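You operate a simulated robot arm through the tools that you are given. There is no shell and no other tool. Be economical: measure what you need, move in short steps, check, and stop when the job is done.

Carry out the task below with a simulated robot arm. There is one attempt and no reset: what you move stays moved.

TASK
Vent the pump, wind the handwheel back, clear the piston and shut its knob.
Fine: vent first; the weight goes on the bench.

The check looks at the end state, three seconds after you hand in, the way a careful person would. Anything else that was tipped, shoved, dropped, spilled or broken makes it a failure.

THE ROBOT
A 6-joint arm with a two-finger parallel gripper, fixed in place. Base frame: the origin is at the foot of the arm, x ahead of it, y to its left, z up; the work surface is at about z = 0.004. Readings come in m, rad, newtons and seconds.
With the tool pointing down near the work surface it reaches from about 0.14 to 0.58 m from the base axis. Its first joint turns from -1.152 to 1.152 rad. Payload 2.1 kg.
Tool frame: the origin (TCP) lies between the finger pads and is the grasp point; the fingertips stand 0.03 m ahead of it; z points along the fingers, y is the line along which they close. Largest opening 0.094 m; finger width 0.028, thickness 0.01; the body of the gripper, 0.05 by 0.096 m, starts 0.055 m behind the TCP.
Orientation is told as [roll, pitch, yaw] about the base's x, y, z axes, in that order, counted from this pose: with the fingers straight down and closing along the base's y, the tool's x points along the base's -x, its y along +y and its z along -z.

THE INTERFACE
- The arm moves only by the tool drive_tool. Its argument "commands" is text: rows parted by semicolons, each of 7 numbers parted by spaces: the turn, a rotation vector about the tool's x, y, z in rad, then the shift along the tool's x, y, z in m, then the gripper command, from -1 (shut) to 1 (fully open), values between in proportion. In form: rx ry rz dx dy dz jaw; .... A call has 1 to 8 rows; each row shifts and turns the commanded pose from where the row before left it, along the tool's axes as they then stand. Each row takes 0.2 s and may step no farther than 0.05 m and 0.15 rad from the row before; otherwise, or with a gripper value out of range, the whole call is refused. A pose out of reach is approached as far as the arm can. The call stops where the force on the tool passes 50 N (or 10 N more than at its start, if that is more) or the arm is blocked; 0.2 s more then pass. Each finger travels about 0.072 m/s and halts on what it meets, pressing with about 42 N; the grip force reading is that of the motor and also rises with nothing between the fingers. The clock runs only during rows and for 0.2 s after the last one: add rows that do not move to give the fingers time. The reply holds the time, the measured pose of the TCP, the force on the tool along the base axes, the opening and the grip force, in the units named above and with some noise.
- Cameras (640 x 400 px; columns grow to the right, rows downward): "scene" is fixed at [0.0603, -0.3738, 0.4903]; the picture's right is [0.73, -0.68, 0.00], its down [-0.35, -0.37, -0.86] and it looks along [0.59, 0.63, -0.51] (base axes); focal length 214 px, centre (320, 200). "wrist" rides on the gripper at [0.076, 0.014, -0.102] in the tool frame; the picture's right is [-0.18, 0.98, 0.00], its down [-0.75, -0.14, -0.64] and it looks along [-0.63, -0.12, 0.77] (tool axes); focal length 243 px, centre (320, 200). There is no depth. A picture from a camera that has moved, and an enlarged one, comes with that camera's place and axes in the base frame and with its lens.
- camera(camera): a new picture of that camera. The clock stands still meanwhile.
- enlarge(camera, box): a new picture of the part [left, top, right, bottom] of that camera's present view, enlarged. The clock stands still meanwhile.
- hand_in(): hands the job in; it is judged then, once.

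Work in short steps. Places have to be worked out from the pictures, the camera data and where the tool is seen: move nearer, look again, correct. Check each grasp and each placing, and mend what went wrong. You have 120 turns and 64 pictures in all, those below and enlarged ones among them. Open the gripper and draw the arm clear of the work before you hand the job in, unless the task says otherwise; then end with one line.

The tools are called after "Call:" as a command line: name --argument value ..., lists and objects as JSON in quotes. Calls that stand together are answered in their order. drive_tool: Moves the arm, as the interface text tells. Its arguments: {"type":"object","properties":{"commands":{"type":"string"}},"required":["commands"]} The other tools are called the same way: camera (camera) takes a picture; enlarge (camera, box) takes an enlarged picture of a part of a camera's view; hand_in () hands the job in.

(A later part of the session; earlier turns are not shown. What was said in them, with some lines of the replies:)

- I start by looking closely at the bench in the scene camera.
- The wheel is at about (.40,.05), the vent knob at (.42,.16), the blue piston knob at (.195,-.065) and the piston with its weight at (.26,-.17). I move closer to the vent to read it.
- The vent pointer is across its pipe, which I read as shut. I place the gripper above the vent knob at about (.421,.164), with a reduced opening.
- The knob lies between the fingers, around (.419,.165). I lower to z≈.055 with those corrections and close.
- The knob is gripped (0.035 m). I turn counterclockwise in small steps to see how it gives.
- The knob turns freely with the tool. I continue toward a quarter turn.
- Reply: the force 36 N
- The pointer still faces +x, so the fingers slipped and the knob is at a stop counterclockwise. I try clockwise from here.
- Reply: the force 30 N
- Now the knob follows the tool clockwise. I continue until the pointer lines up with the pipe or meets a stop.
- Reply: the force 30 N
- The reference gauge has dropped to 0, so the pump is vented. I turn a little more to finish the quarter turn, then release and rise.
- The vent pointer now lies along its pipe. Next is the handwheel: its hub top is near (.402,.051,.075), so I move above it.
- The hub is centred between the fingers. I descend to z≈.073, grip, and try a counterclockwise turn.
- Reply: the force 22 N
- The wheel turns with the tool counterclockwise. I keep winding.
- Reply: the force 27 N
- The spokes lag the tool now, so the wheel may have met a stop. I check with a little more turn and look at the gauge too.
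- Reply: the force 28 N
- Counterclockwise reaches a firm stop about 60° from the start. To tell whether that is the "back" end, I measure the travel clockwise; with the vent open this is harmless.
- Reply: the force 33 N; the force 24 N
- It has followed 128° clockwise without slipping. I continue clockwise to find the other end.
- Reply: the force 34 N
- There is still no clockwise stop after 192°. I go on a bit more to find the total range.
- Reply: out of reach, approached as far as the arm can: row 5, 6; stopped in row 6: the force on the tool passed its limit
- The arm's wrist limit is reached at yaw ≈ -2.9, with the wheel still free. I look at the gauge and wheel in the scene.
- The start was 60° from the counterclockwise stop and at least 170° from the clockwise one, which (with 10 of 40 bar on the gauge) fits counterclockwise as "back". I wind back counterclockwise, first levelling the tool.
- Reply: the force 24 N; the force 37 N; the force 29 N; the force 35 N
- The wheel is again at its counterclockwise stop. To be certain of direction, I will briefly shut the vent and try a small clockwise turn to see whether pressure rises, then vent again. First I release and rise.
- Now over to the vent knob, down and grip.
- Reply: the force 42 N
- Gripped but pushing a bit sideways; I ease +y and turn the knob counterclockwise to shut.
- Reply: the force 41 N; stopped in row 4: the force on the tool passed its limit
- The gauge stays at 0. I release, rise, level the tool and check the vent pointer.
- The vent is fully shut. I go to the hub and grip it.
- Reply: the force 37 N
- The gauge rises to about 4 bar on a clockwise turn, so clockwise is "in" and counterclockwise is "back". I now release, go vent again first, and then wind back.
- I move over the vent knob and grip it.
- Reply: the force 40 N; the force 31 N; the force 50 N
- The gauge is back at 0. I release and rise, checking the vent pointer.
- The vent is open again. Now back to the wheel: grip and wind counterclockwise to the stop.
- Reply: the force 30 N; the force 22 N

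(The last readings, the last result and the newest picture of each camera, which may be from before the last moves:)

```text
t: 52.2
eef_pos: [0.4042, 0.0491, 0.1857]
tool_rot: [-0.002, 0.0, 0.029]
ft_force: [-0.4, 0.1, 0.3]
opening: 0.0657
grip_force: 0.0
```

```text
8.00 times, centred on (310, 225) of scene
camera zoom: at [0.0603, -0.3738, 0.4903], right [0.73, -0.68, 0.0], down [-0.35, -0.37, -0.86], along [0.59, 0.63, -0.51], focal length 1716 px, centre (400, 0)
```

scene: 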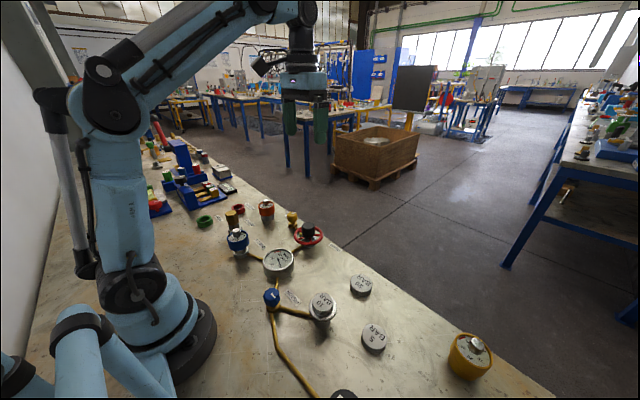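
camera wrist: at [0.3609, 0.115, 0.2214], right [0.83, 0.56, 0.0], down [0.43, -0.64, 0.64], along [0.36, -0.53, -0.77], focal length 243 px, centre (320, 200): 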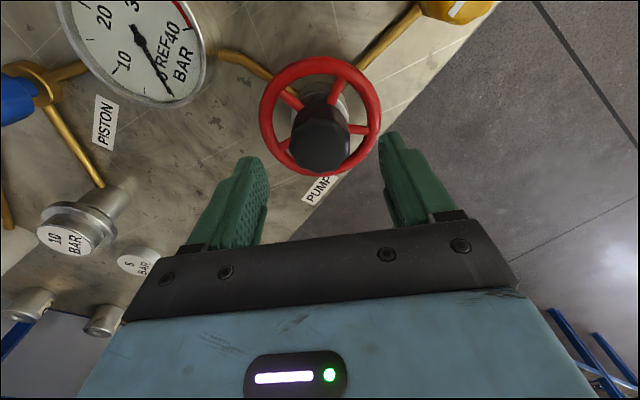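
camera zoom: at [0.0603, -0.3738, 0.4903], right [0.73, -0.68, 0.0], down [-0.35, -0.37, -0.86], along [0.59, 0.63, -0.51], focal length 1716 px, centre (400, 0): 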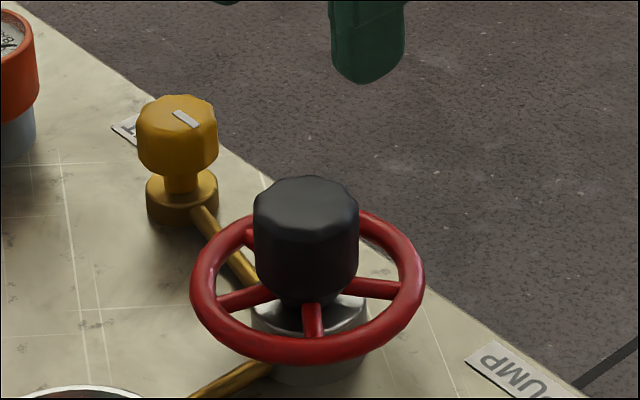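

The wheel is at its back stop. Next I fly toward the piston and look.

Call:
drive_tool --commands "0 0 -0.03 0.0217 -0.0367 0 0.5;0 0 0 0.0217 -0.0367 0 0.5;0 0 0 0.0217 -0.0367 0 0.5;0 0 0 0.0217 -0.0367 0 0.5;0 0 0 0.0217 -0.0367 0 0.5;0 0 0.06 0.0217 -0.0367 0 0.5"

Call:
camera --camera "wrist"

Call:
enlarge --camera "scene" --box '[255, 260, 355, 330]'

```text
t: 53.6
eef_pos: [0.288, -0.178, 0.1857]
tool_rot: [-0.002, 0.0, -0.001]
ft_force: [-0.2, 0.5, 0.0]
opening: 0.0703
grip_force: 0.0
```

```text
24 pictures are left
camera wrist: at [0.2117, -0.1636, 0.288], right [0.18, 0.98, 0.0], down [0.75, -0.14, 0.64], along [0.63, -0.12, -0.77], focal length 243 px, centre (320, 200)
```

wrist: 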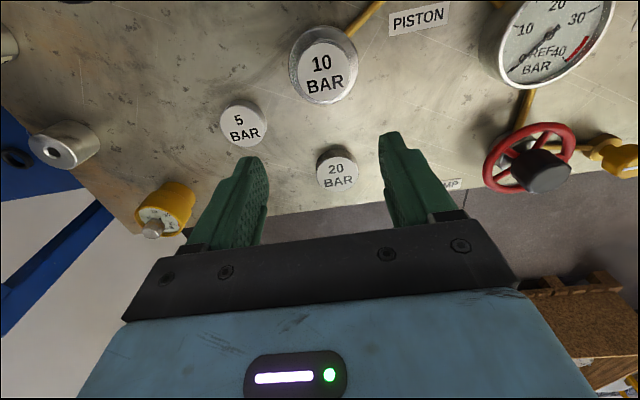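

```text
5.71 times, centred on (305, 295) of scene
camera zoom: at [0.0603, -0.3738, 0.4903], right [0.73, -0.68, 0.0], down [-0.35, -0.37, -0.86], along [0.59, 0.63, -0.51], focal length 1226 px, centre (406, -343)
```

zoom: 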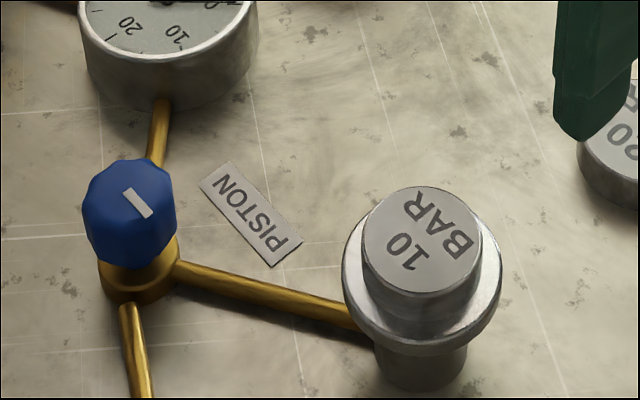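

The weight's top is around (.258,-.169,.069), with a tray flange below near z≈.05. I move above it and check.

Call:
drive_tool --commands "0 0 0 0.015 0.0045 0.033 0.5;0 0 0 0.015 0.0045 0.033 0.5;0 0 0 0 0 0 0.5"

Call:
camera --camera "wrist"

Call:
enlarge --camera "scene" --box '[270, 240, 370, 330]'

```text
t: 54.4
eef_pos: [0.2568, -0.1681, 0.12]
tool_rot: [-0.002, 0.0, -0.002]
ft_force: [-0.6, -0.7, -0.3]
opening: 0.0706
grip_force: 0.1
```

```text
22 pictures are left
camera wrist: at [0.1815, -0.1542, 0.2216], right [0.19, 0.98, 0.0], down [0.75, -0.14, 0.64], along [0.63, -0.12, -0.77], focal length 243 px, centre (320, 200)
```

wrist: 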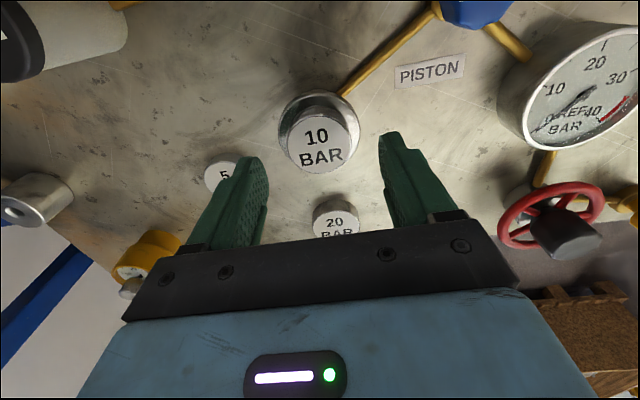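

```text
4.44 times, centred on (320, 285) of scene
camera zoom: at [0.0603, -0.3738, 0.4903], right [0.73, -0.68, 0.0], down [-0.35, -0.37, -0.86], along [0.59, 0.63, -0.51], focal length 953 px, centre (320, -178)
```

zoom: 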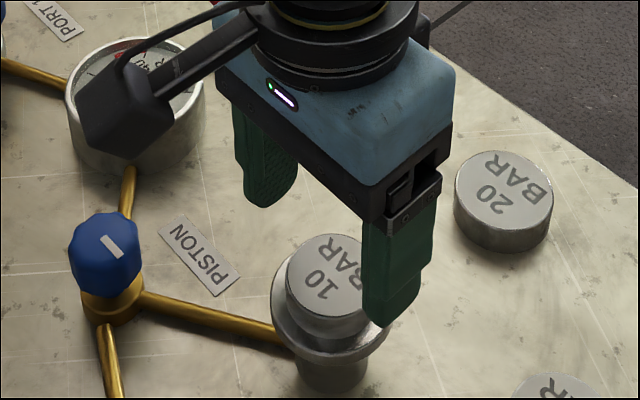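

Well centred. I descend to z≈.082 (tips just over the tray) and grip the weight.

Call:
drive_tool --commands "0 0 0 0 0.001 0.02 0.5;0 0 0 0 0 0.0185 0.5;0 0 0 0 0 0 -1;0 0 0 0 0 0 -1;0 0 0 0 0 0 -1"

Call:
enlarge --camera "wrist" --box '[180, 60, 460, 240]'

Call:
enlarge --camera "scene" --box '[270, 240, 370, 330]'

```text
t: 55.6
eef_pos: [0.2576, -0.1695, 0.081]
tool_rot: [-0.008, -0.001, -0.004]
ft_force: [1.7, -22.9, 7.5]
opening: 0.0591
grip_force: 45.0
```

```text
2.22 times, centred on (320, 150) of wrist
camera zoom: at [0.1817, -0.1546, 0.1822], right [0.19, 0.98, -0.01], down [0.75, -0.14, 0.64], along [0.63, -0.12, -0.77], focal length 539 px, centre (320, 311)
```

zoom: 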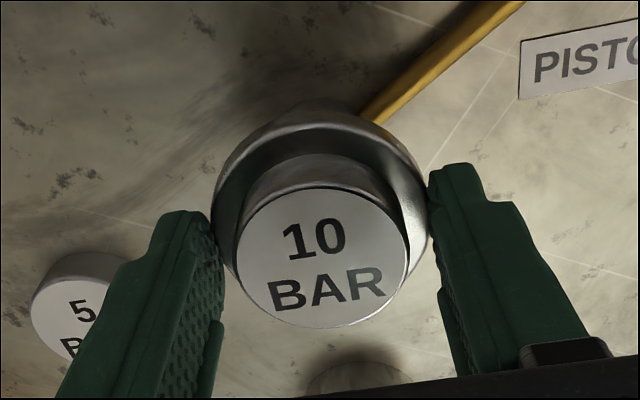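

```text
4.44 times, centred on (320, 285) of scene
camera zoom: at [0.0603, -0.3738, 0.4903], right [0.73, -0.68, 0.0], down [-0.35, -0.37, -0.86], along [0.59, 0.63, -0.51], focal length 953 px, centre (320, -178)
```

zoom: 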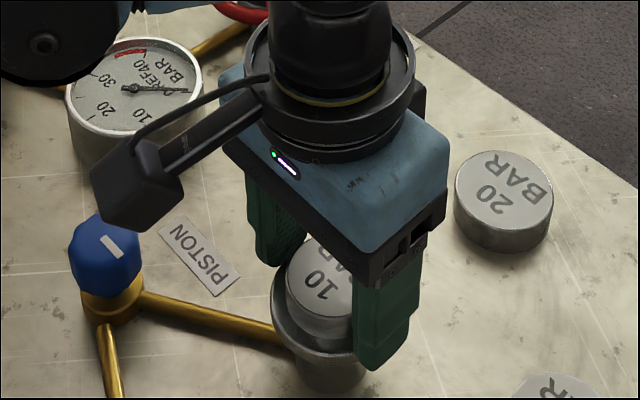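

The opening of 0.059 means the fingertips caught the tray rim. I open, rise 7 mm and grip again.

Call:
drive_tool --commands "0 0 0 0 0 0 0.5;0 0 0 0 0 0 0.5;0 0 0 0 0 -0.007 0.5;0 0 0 0 0 0 -1;0 0 0 0 0 0 -1;0 0 0 0 0 0 -1"

```text
t: 57.0
eef_pos: [0.258, -0.1697, 0.0872]
tool_rot: [-0.003, 0.0, -0.002]
ft_force: [1.1, 0.1, -0.1]
opening: 0.0448
grip_force: 42.0
```

The opening of 0.045 matches the weight. I lift a little and check.

Call:
drive_tool --commands "0 0 0 0 0 -0.01 -1;0 0 0 0 0 -0.01 -1;0 0 0 0 0 -0.02 -1;0 0 0 0 0 -0.02 -1"

Call:
enlarge --camera "scene" --box '[240, 210, 400, 340]'

Call:
camera --camera "wrist"

```text
t: 58.0
eef_pos: [0.2549, -0.1691, 0.1471]
tool_rot: [-0.004, 0.0, -0.002]
ft_force: [-0.2, -0.6, -0.1]
opening: 0.0
grip_force: 33.0
```

```text
3.08 times, centred on (320, 275) of scene
camera zoom: at [0.0603, -0.3738, 0.4903], right [0.73, -0.68, 0.0], down [-0.35, -0.37, -0.86], along [0.59, 0.63, -0.51], focal length 660 px, centre (320, -31)
```

zoom: 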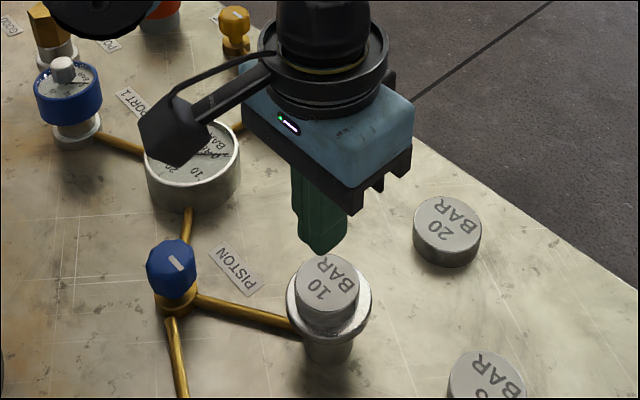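

```text
17 pictures are left
camera wrist: at [0.1786, -0.1545, 0.2496], right [0.19, 0.98, 0.0], down [0.75, -0.14, 0.64], along [0.63, -0.12, -0.77], focal length 243 px, centre (320, 200)
```

wrist: 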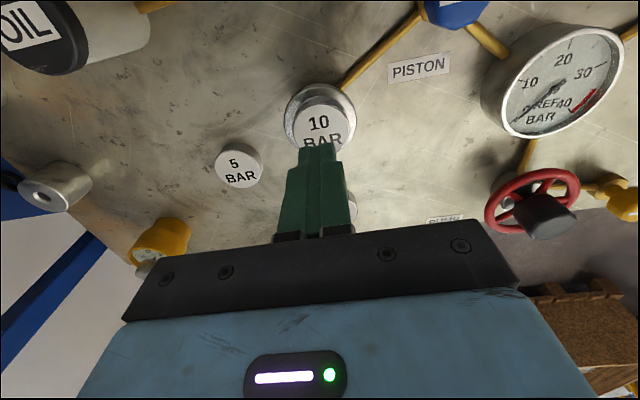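

The fingers slipped off the top; the weight is still on the piston. I reopen and grip about 3 mm lower.

Call:
drive_tool --commands "0 0 0 -0.0015 0.001 0 0.5;0 0 0 0 0 0 0.5;0 0 0 0 0 0 0.5;0 0 0 0 0 0.032 0.5;0 0 0 0 0 0.0305 0.5;0 0 0 0 0 0 -1;0 0 0 0 0 0 -1;0 0 0 0 0 0 -1"

```text
t: 59.8
eef_pos: [0.2566, -0.1666, 0.0834]
tool_rot: [-0.003, -0.001, 0.0]
ft_force: [1.7, 3.4, 8.8]
opening: 0.0447
grip_force: 42.2
```

Gripping the weight lower now. I hold, then lift slowly and check the opening.

Call:
drive_tool --commands "0 0 0 0 0 0 -1;0 0 0 0 0 -0.004 -1;0 0 0 0 0 -0.005 -1;0 0 0 0 0 -0.006 -1;0 0 0 0 0 -0.006 -1"

Call:
enlarge --camera "scene" --box '[240, 210, 400, 340]'

```text
t: 61.0
eef_pos: [0.2569, -0.1679, 0.106]
tool_rot: [-0.001, 0.0, -0.001]
ft_force: [0.1, 0.1, -1.3]
opening: 0.0448
grip_force: 41.9
```

```text
3.08 times, centred on (320, 275) of scene
camera zoom: at [0.0603, -0.3738, 0.4903], right [0.73, -0.68, 0.0], down [-0.35, -0.37, -0.86], along [0.59, 0.63, -0.51], focal length 660 px, centre (320, -31)
```

zoom: 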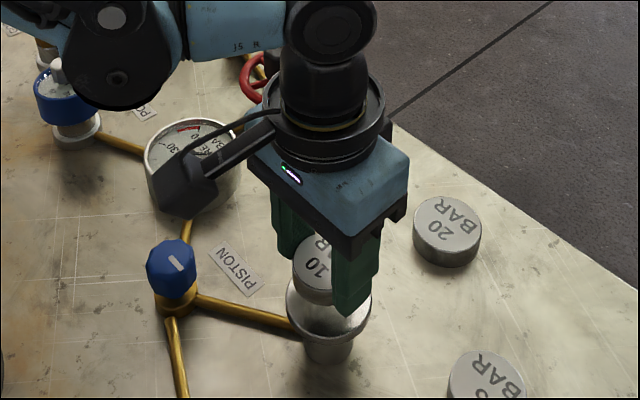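

The weight is off the tray. I raise it, carry it to a free spot near (.335,-.09), and lower to z≈.055.

Call:
drive_tool --commands "0 0 0 0 0 -0.02 -1;0 0 0 -0.026 0.026 -0.01 -1;0 0 0 -0.026 0.026 0 -1;0 0 0 -0.026 0.026 0 -1;0 0 0 0 0 0 -1"

Call:
camera --camera "wrist"

Call:
enlarge --camera "scene" --box '[240, 210, 400, 340]'

```text
t: 62.2
eef_pos: [0.336, -0.0915, 0.1355]
tool_rot: [-0.002, 0.0, -0.003]
ft_force: [-1.0, -0.6, -2.1]
opening: 0.0449
grip_force: 41.9
```

```text
15 pictures are left
camera wrist: at [0.259, -0.076, 0.2371], right [0.19, 0.98, 0.0], down [0.75, -0.14, 0.64], along [0.63, -0.12, -0.77], focal length 243 px, centre (320, 200)
```

wrist: 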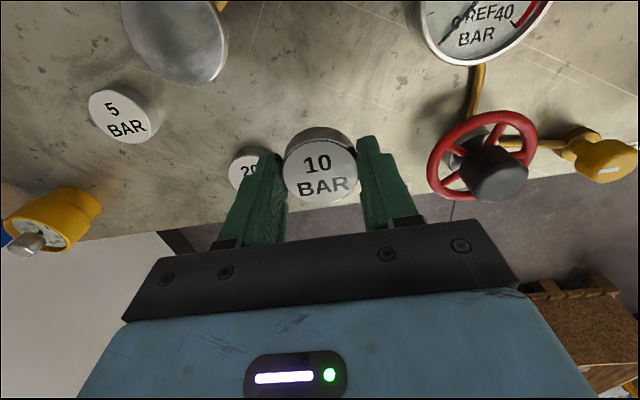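

```text
3.08 times, centred on (320, 275) of scene
camera zoom: at [0.0603, -0.3738, 0.4903], right [0.73, -0.68, 0.0], down [-0.35, -0.37, -0.86], along [0.59, 0.63, -0.51], focal length 660 px, centre (320, -31)
```

zoom: 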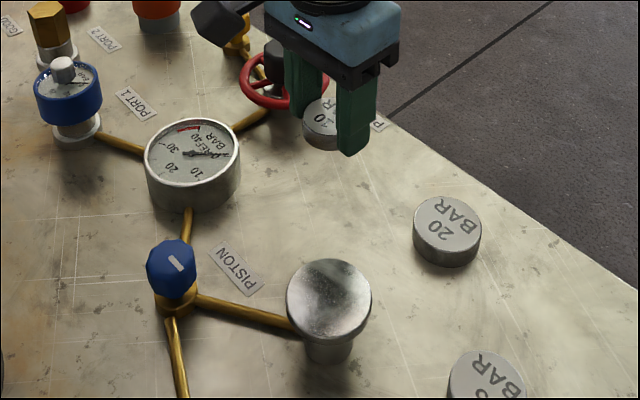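

The spot beneath is free. I lower to near the surface.

Call:
drive_tool --commands "0 0 0 0 0 0.03 -1;0 0 0 0 0 0.03 -1;0 0 0 0 0 0.025 -1;0 0 0 0 0 0.007 -1;0 0 0 0 0 0 -1"

Call:
drive_tool --commands "0 0 0 0 0 0.0025 -1;0 0 0 0 0 0.0025 -1"

```text
t: 63.4
eef_pos: [0.3343, -0.0908, 0.0437]
tool_rot: [0.0, 0.002, -0.002]
ft_force: [-0.2, -0.7, -2.4]
opening: 0.0448
grip_force: 42.6
```

```text
t: 64.0
eef_pos: [0.3351, -0.0903, 0.0374]
tool_rot: [-0.003, 0.001, -0.002]
ft_force: [0.4, 0.0, -1.1]
opening: 0.0447
grip_force: 42.0
```

Call:
drive_tool --commands "0 0 0 0 0 0.0015 -1;0 0 0 0 0 0.001 -1"

Call:
enlarge --camera "scene" --box '[280, 220, 380, 300]'

```text
t: 64.6
eef_pos: [0.3356, -0.0911, 0.0357]
tool_rot: [-0.003, -0.001, -0.001]
ft_force: [-0.2, 0.0, -2.6]
opening: 0.0448
grip_force: 42.2
```

```text
5.00 times, centred on (330, 260) of scene
camera zoom: at [0.0603, -0.3738, 0.4903], right [0.73, -0.68, 0.0], down [-0.35, -0.37, -0.86], along [0.59, 0.63, -0.51], focal length 1072 px, centre (270, -100)
```

zoom: 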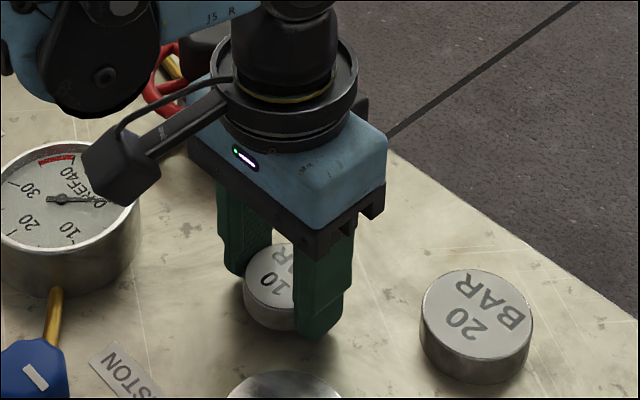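

No contact force yet; I keep lowering in millimetres until it touches.

Call:
drive_tool --commands "0 0 0 0 0 0.001 -1;0 0 0 0 0 0.001 -1;0 0 0 0 0 0 -1"

```text
t: 65.4
eef_pos: [0.3346, -0.0907, 0.0338]
tool_rot: [-0.004, 0.0, -0.001]
ft_force: [-0.2, -0.4, -1.2]
opening: 0.0448
grip_force: 42.1
```

Call:
drive_tool --commands "0 0 0 0 0 0.001 -1;0 0 0 0 0 0 -1"

```text
t: 66.0
eef_pos: [0.3352, -0.0896, 0.0328]
tool_rot: [-0.002, -0.001, 0.0]
ft_force: [0.5, 0.7, -1.7]
opening: 0.0445
grip_force: 42.7
```

Still no contact reading; another millimetre.

Call:
drive_tool --commands "0 0 0 0 0 0.001 -1;0 0 0 0 0 0 -1"

Call:
enlarge --camera "wrist" --box '[220, 90, 420, 220]'

```text
t: 66.6
eef_pos: [0.3361, -0.0896, 0.0312]
tool_rot: [-0.001, -0.001, -0.002]
ft_force: [-0.4, 0.6, -2.6]
opening: 0.0448
grip_force: 42.0
```

```text
3.08 times, centred on (320, 155) of wrist
camera zoom: at [0.2591, -0.0753, 0.1339], right [0.19, 0.98, 0.0], down [0.75, -0.14, 0.64], along [0.63, -0.12, -0.77], focal length 746 px, centre (320, 338)
```

zoom: 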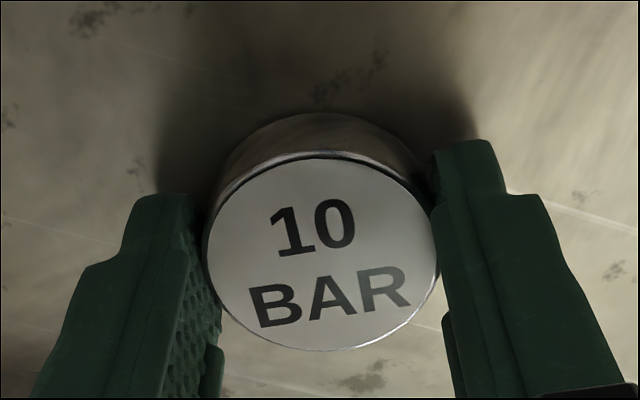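

Call:
drive_tool --commands "0 0 0 0 0 0.001 -1;0 0 0 0 0 0 -1"

```text
t: 67.2
eef_pos: [0.3342, -0.0897, 0.0311]
tool_rot: [-0.001, 0.0, -0.002]
ft_force: [0.2, -0.2, -2.9]
opening: 0.0447
grip_force: 42.4
```

Call:
drive_tool --commands "0 0 0 0 0 0.001 -1;0 0 0 0 0 0 -1"

```text
t: 67.8
eef_pos: [0.3343, -0.0904, 0.0304]
tool_rot: [-0.003, 0.001, -0.002]
ft_force: [-1.6, -4.1, 40.2]
opening: 0.0449
grip_force: 41.3
```

Contact. I ease off slightly, open gently, and rise.

Call:
drive_tool --commands "0 0 0 0 0 -0.0008 -1;0 0 0 0 0 0 0.3;0 0 0 0 0 0 0.4;0 0 0 0 0 -0.02 0.4;0 0 0 0 0 -0.045 0.4;0 0 0 0 0 -0.045 0.4"

Call:
enlarge --camera "scene" --box '[250, 220, 410, 340]'

```text
t: 69.2
eef_pos: [0.3361, -0.0877, 0.1424]
tool_rot: [-0.002, 0.002, -0.002]
ft_force: [0.2, -0.3, 0.2]
opening: 0.0658
grip_force: 0.0
```

```text
3.33 times, centred on (330, 280) of scene
camera zoom: at [0.0603, -0.3738, 0.4903], right [0.73, -0.68, 0.0], down [-0.35, -0.37, -0.86], along [0.59, 0.63, -0.51], focal length 715 px, centre (287, -67)
```

zoom: 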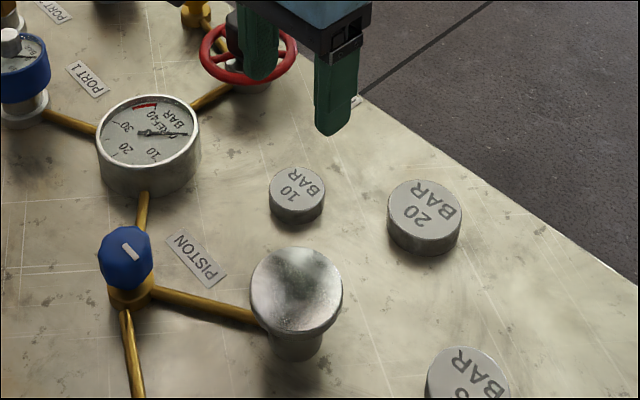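

The weight sits flat on the bench and the tray is clear. Next the blue knob: I move above it at about (.197,-.065).

Call:
drive_tool --commands "0 0 0 0.034 0.0057 0 0.28;0 0 0 0.034 0.0057 0 0.28;0 0 0 0.034 0.0057 0 0.28;0 0 0 0.036 0.0057 0 0.28;0 0 0 0 0 0.03 0.28;0 0 0 0 0 0 0.28"

Call:
camera --camera "wrist"

Call:
enlarge --camera "scene" --box '[230, 240, 350, 330]'

```text
t: 70.6
eef_pos: [0.1956, -0.0665, 0.1095]
tool_rot: [-0.001, -0.001, -0.004]
ft_force: [-0.8, 0.0, -0.9]
opening: 0.0604
grip_force: 0.1
```

```text
10 pictures are left
camera wrist: at [0.1193, -0.0517, 0.2113], right [0.19, 0.98, 0.0], down [0.75, -0.14, 0.64], along [0.63, -0.12, -0.77], focal length 243 px, centre (320, 200)
```

wrist: 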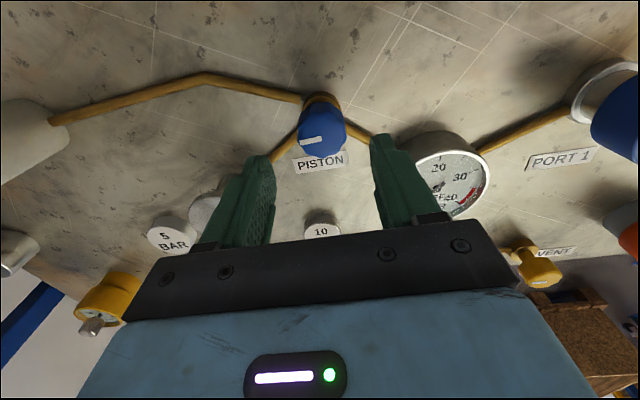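

```text
4.44 times, centred on (290, 285) of scene
camera zoom: at [0.0603, -0.3738, 0.4903], right [0.73, -0.68, 0.0], down [-0.35, -0.37, -0.86], along [0.59, 0.63, -0.51], focal length 953 px, centre (453, -178)
```

zoom: 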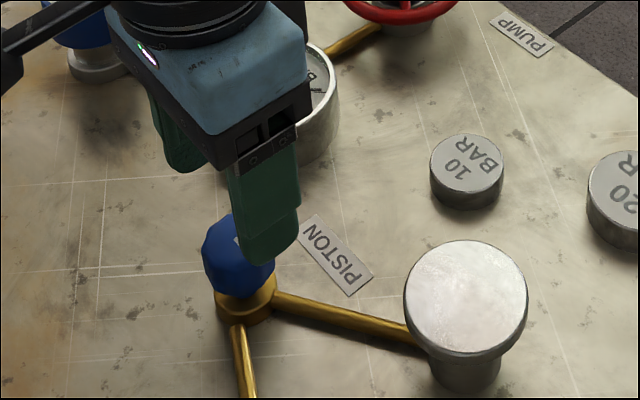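

The knob is at about (.193,-.064), pointer along -y. I descend and grip.

Call:
drive_tool --commands "0 0 0 0.002 0.002 0.027 0.28;0 0 0 0 0 0.0255 0.28;0 0 0 0 0 0 -1;0 0 0 0 0 0 -1;0 0 0 0 0 0 -1"

Call:
enlarge --camera "wrist" --box '[200, 100, 440, 250]'

```text
t: 71.8
eef_pos: [0.1951, -0.0656, 0.0576]
tool_rot: [0.001, -0.001, 0.0]
ft_force: [7.1, 19.8, -20.1]
opening: 0.0353
grip_force: 44.6
```

```text
2.67 times, centred on (320, 175) of wrist
camera zoom: at [0.1197, -0.0511, 0.159], right [0.18, 0.98, 0.0], down [0.75, -0.14, 0.64], along [0.63, -0.12, -0.77], focal length 647 px, centre (320, 267)
```

zoom: 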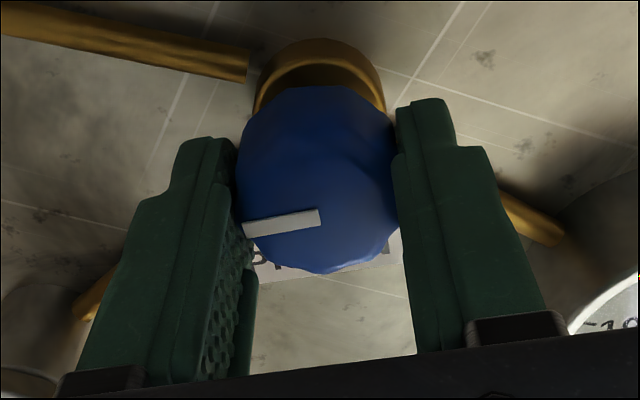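

Gripped. As with the vent, shut should be a counterclockwise quarter turn; I turn and check that it follows.

Call:
drive_tool --commands "0 0 -0.14 0 0.001 0 -1;0 0 -0.14 0 0 0 -1;0 0 -0.14 0 0 0 -1;0 0 -0.14 0 0 0 -1;0 0 -0.14 0 0 0 -1"

Call:
enlarge --camera "wrist" --box '[200, 100, 440, 250]'

```text
t: 73.0
eef_pos: [0.1945, -0.0645, 0.0574]
tool_rot: [-0.004, 0.004, 0.701]
ft_force: [7.8, -11.4, -12.5]
opening: 0.0351
grip_force: 44.9
```

```text
2.67 times, centred on (320, 175) of wrist
camera zoom: at [0.1279, -0.1021, 0.1605], right [-0.49, 0.87, 0.0], down [0.67, 0.38, 0.64], along [0.56, 0.31, -0.77], focal length 647 px, centre (320, 267)
```

zoom: 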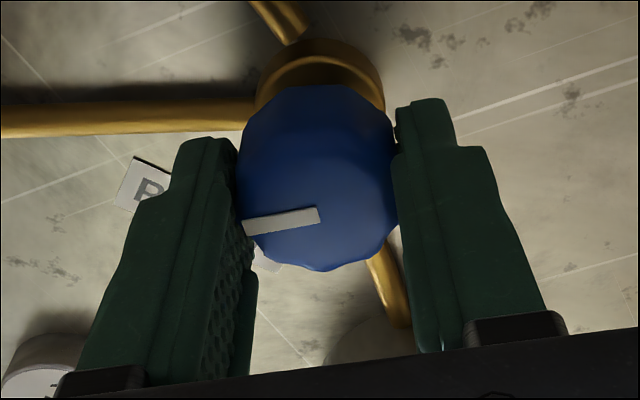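

It follows the tool. I continue to the end of the quarter turn.

Call:
drive_tool --commands "0 0 -0.14 0 0 0 -1;0 0 -0.14 0 0 0 -1;0 0 -0.14 0 0 0 -1;0 0 -0.14 0 0 0 -1;0 0 -0.14 0 0 0 -1;0 0 -0.14 0 0 0 -1;0 0 -0.12 0 0 0 -1"

Call:
enlarge --camera "wrist" --box '[200, 100, 440, 250]'

```text
t: 74.6
eef_pos: [0.1951, -0.0626, 0.0592]
tool_rot: [0.003, -0.001, 1.66]
ft_force: [-1.1, -1.6, 6.1]
opening: 0.0355
grip_force: 44.7
```

```text
2.67 times, centred on (320, 175) of wrist
camera zoom: at [0.1877, -0.1397, 0.1603], right [-1.0, 0.09, 0.0], down [0.07, 0.76, 0.64], along [0.06, 0.64, -0.77], focal length 647 px, centre (320, 267)
```

zoom: 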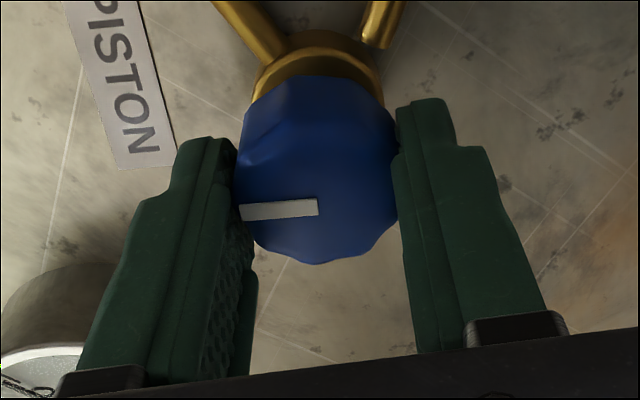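

The pointer now faces +x, same as the vent's shut position. I add a small turn to confirm the stop, then release and rise.

Call:
drive_tool --commands "0 0 -0.1 0 0 0 -1;0 0 -0.1 0 0 0 -1;0 0 0 0 0 0 0.3;0 0 0 0 0 0 0.3;0 0 0 0 0 -0.045 0.3;0 0 0 0 0 -0.05 0.3;0 0 0 0 0 -0.05 0.3"

Call:
drive_tool --commands "0 0 0.14 0 0 -0.04 0.5;0 0 0.14 0 0 -0.04 0.5;0 0 0.14 0 0 -0.04 0.5;0 0 0.14 0 0 0 1;0 0 0.14 0 0 0 1;0 0 0.14 0 0 0 1"

Call:
enlarge --camera "scene" --box '[200, 180, 410, 330]'

```text
t: 76.2
eef_pos: [0.1963, -0.0624, 0.2039]
tool_rot: [0.003, 0.003, 1.86]
ft_force: [0.5, -0.1, 0.3]
opening: 0.0613
grip_force: 0.1
```

```text
t: 77.6
eef_pos: [0.1961, -0.0627, 0.3237]
tool_rot: [-0.001, 0.002, 1.015]
ft_force: [0.0, 0.2, -0.4]
opening: 0.0938
grip_force: 0.1
```

```text
2.67 times, centred on (305, 255) of scene
camera zoom: at [0.0603, -0.3738, 0.4903], right [0.73, -0.68, 0.0], down [-0.35, -0.37, -0.86], along [0.59, 0.63, -0.51], focal length 572 px, centre (360, 53)
```

zoom: 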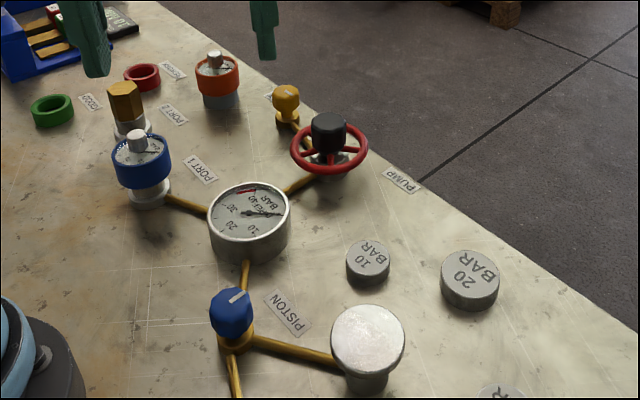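

Everything looks right; one close check of the knob pointer and vent.

Call:
enlarge --camera "scene" --box '[255, 270, 355, 330]'

Call:
enlarge --camera "scene" --box '[280, 200, 340, 250]'

```text
6.40 times, centred on (305, 300) of scene
camera zoom: at [0.0603, -0.3738, 0.4903], right [0.73, -0.68, 0.0], down [-0.35, -0.37, -0.86], along [0.59, 0.63, -0.51], focal length 1373 px, centre (416, -440)
```

zoom: 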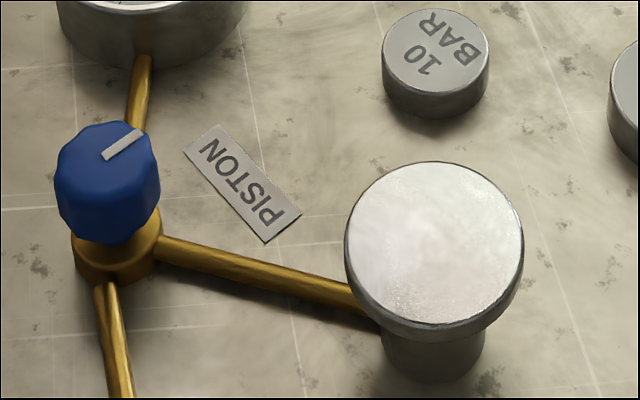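

```text
8.00 times, centred on (310, 225) of scene
camera zoom: at [0.0603, -0.3738, 0.4903], right [0.73, -0.68, 0.0], down [-0.35, -0.37, -0.86], along [0.59, 0.63, -0.51], focal length 1716 px, centre (400, 0)
```

zoom: 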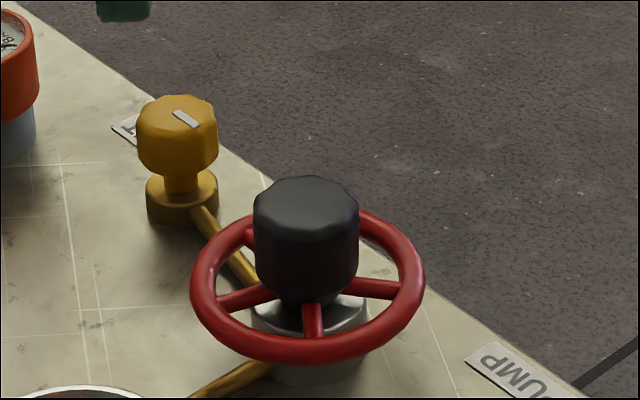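

The vent is open, the wheel is at its back stop, the weight is on the bench, the piston knob is shut, and the arm is clear with the gripper open. I hand in.

Call:
hand_in

```text
The job is handed in.
```

The job is handed in: the vent is open with the gauge at 0, the handwheel is back at its stop, the 10 BAR weight is on the bench, and the piston knob is shut; partway through I briefly shut the vent and raised about 4 bar to learn which way the wheel winds back, then vented again before winding back.
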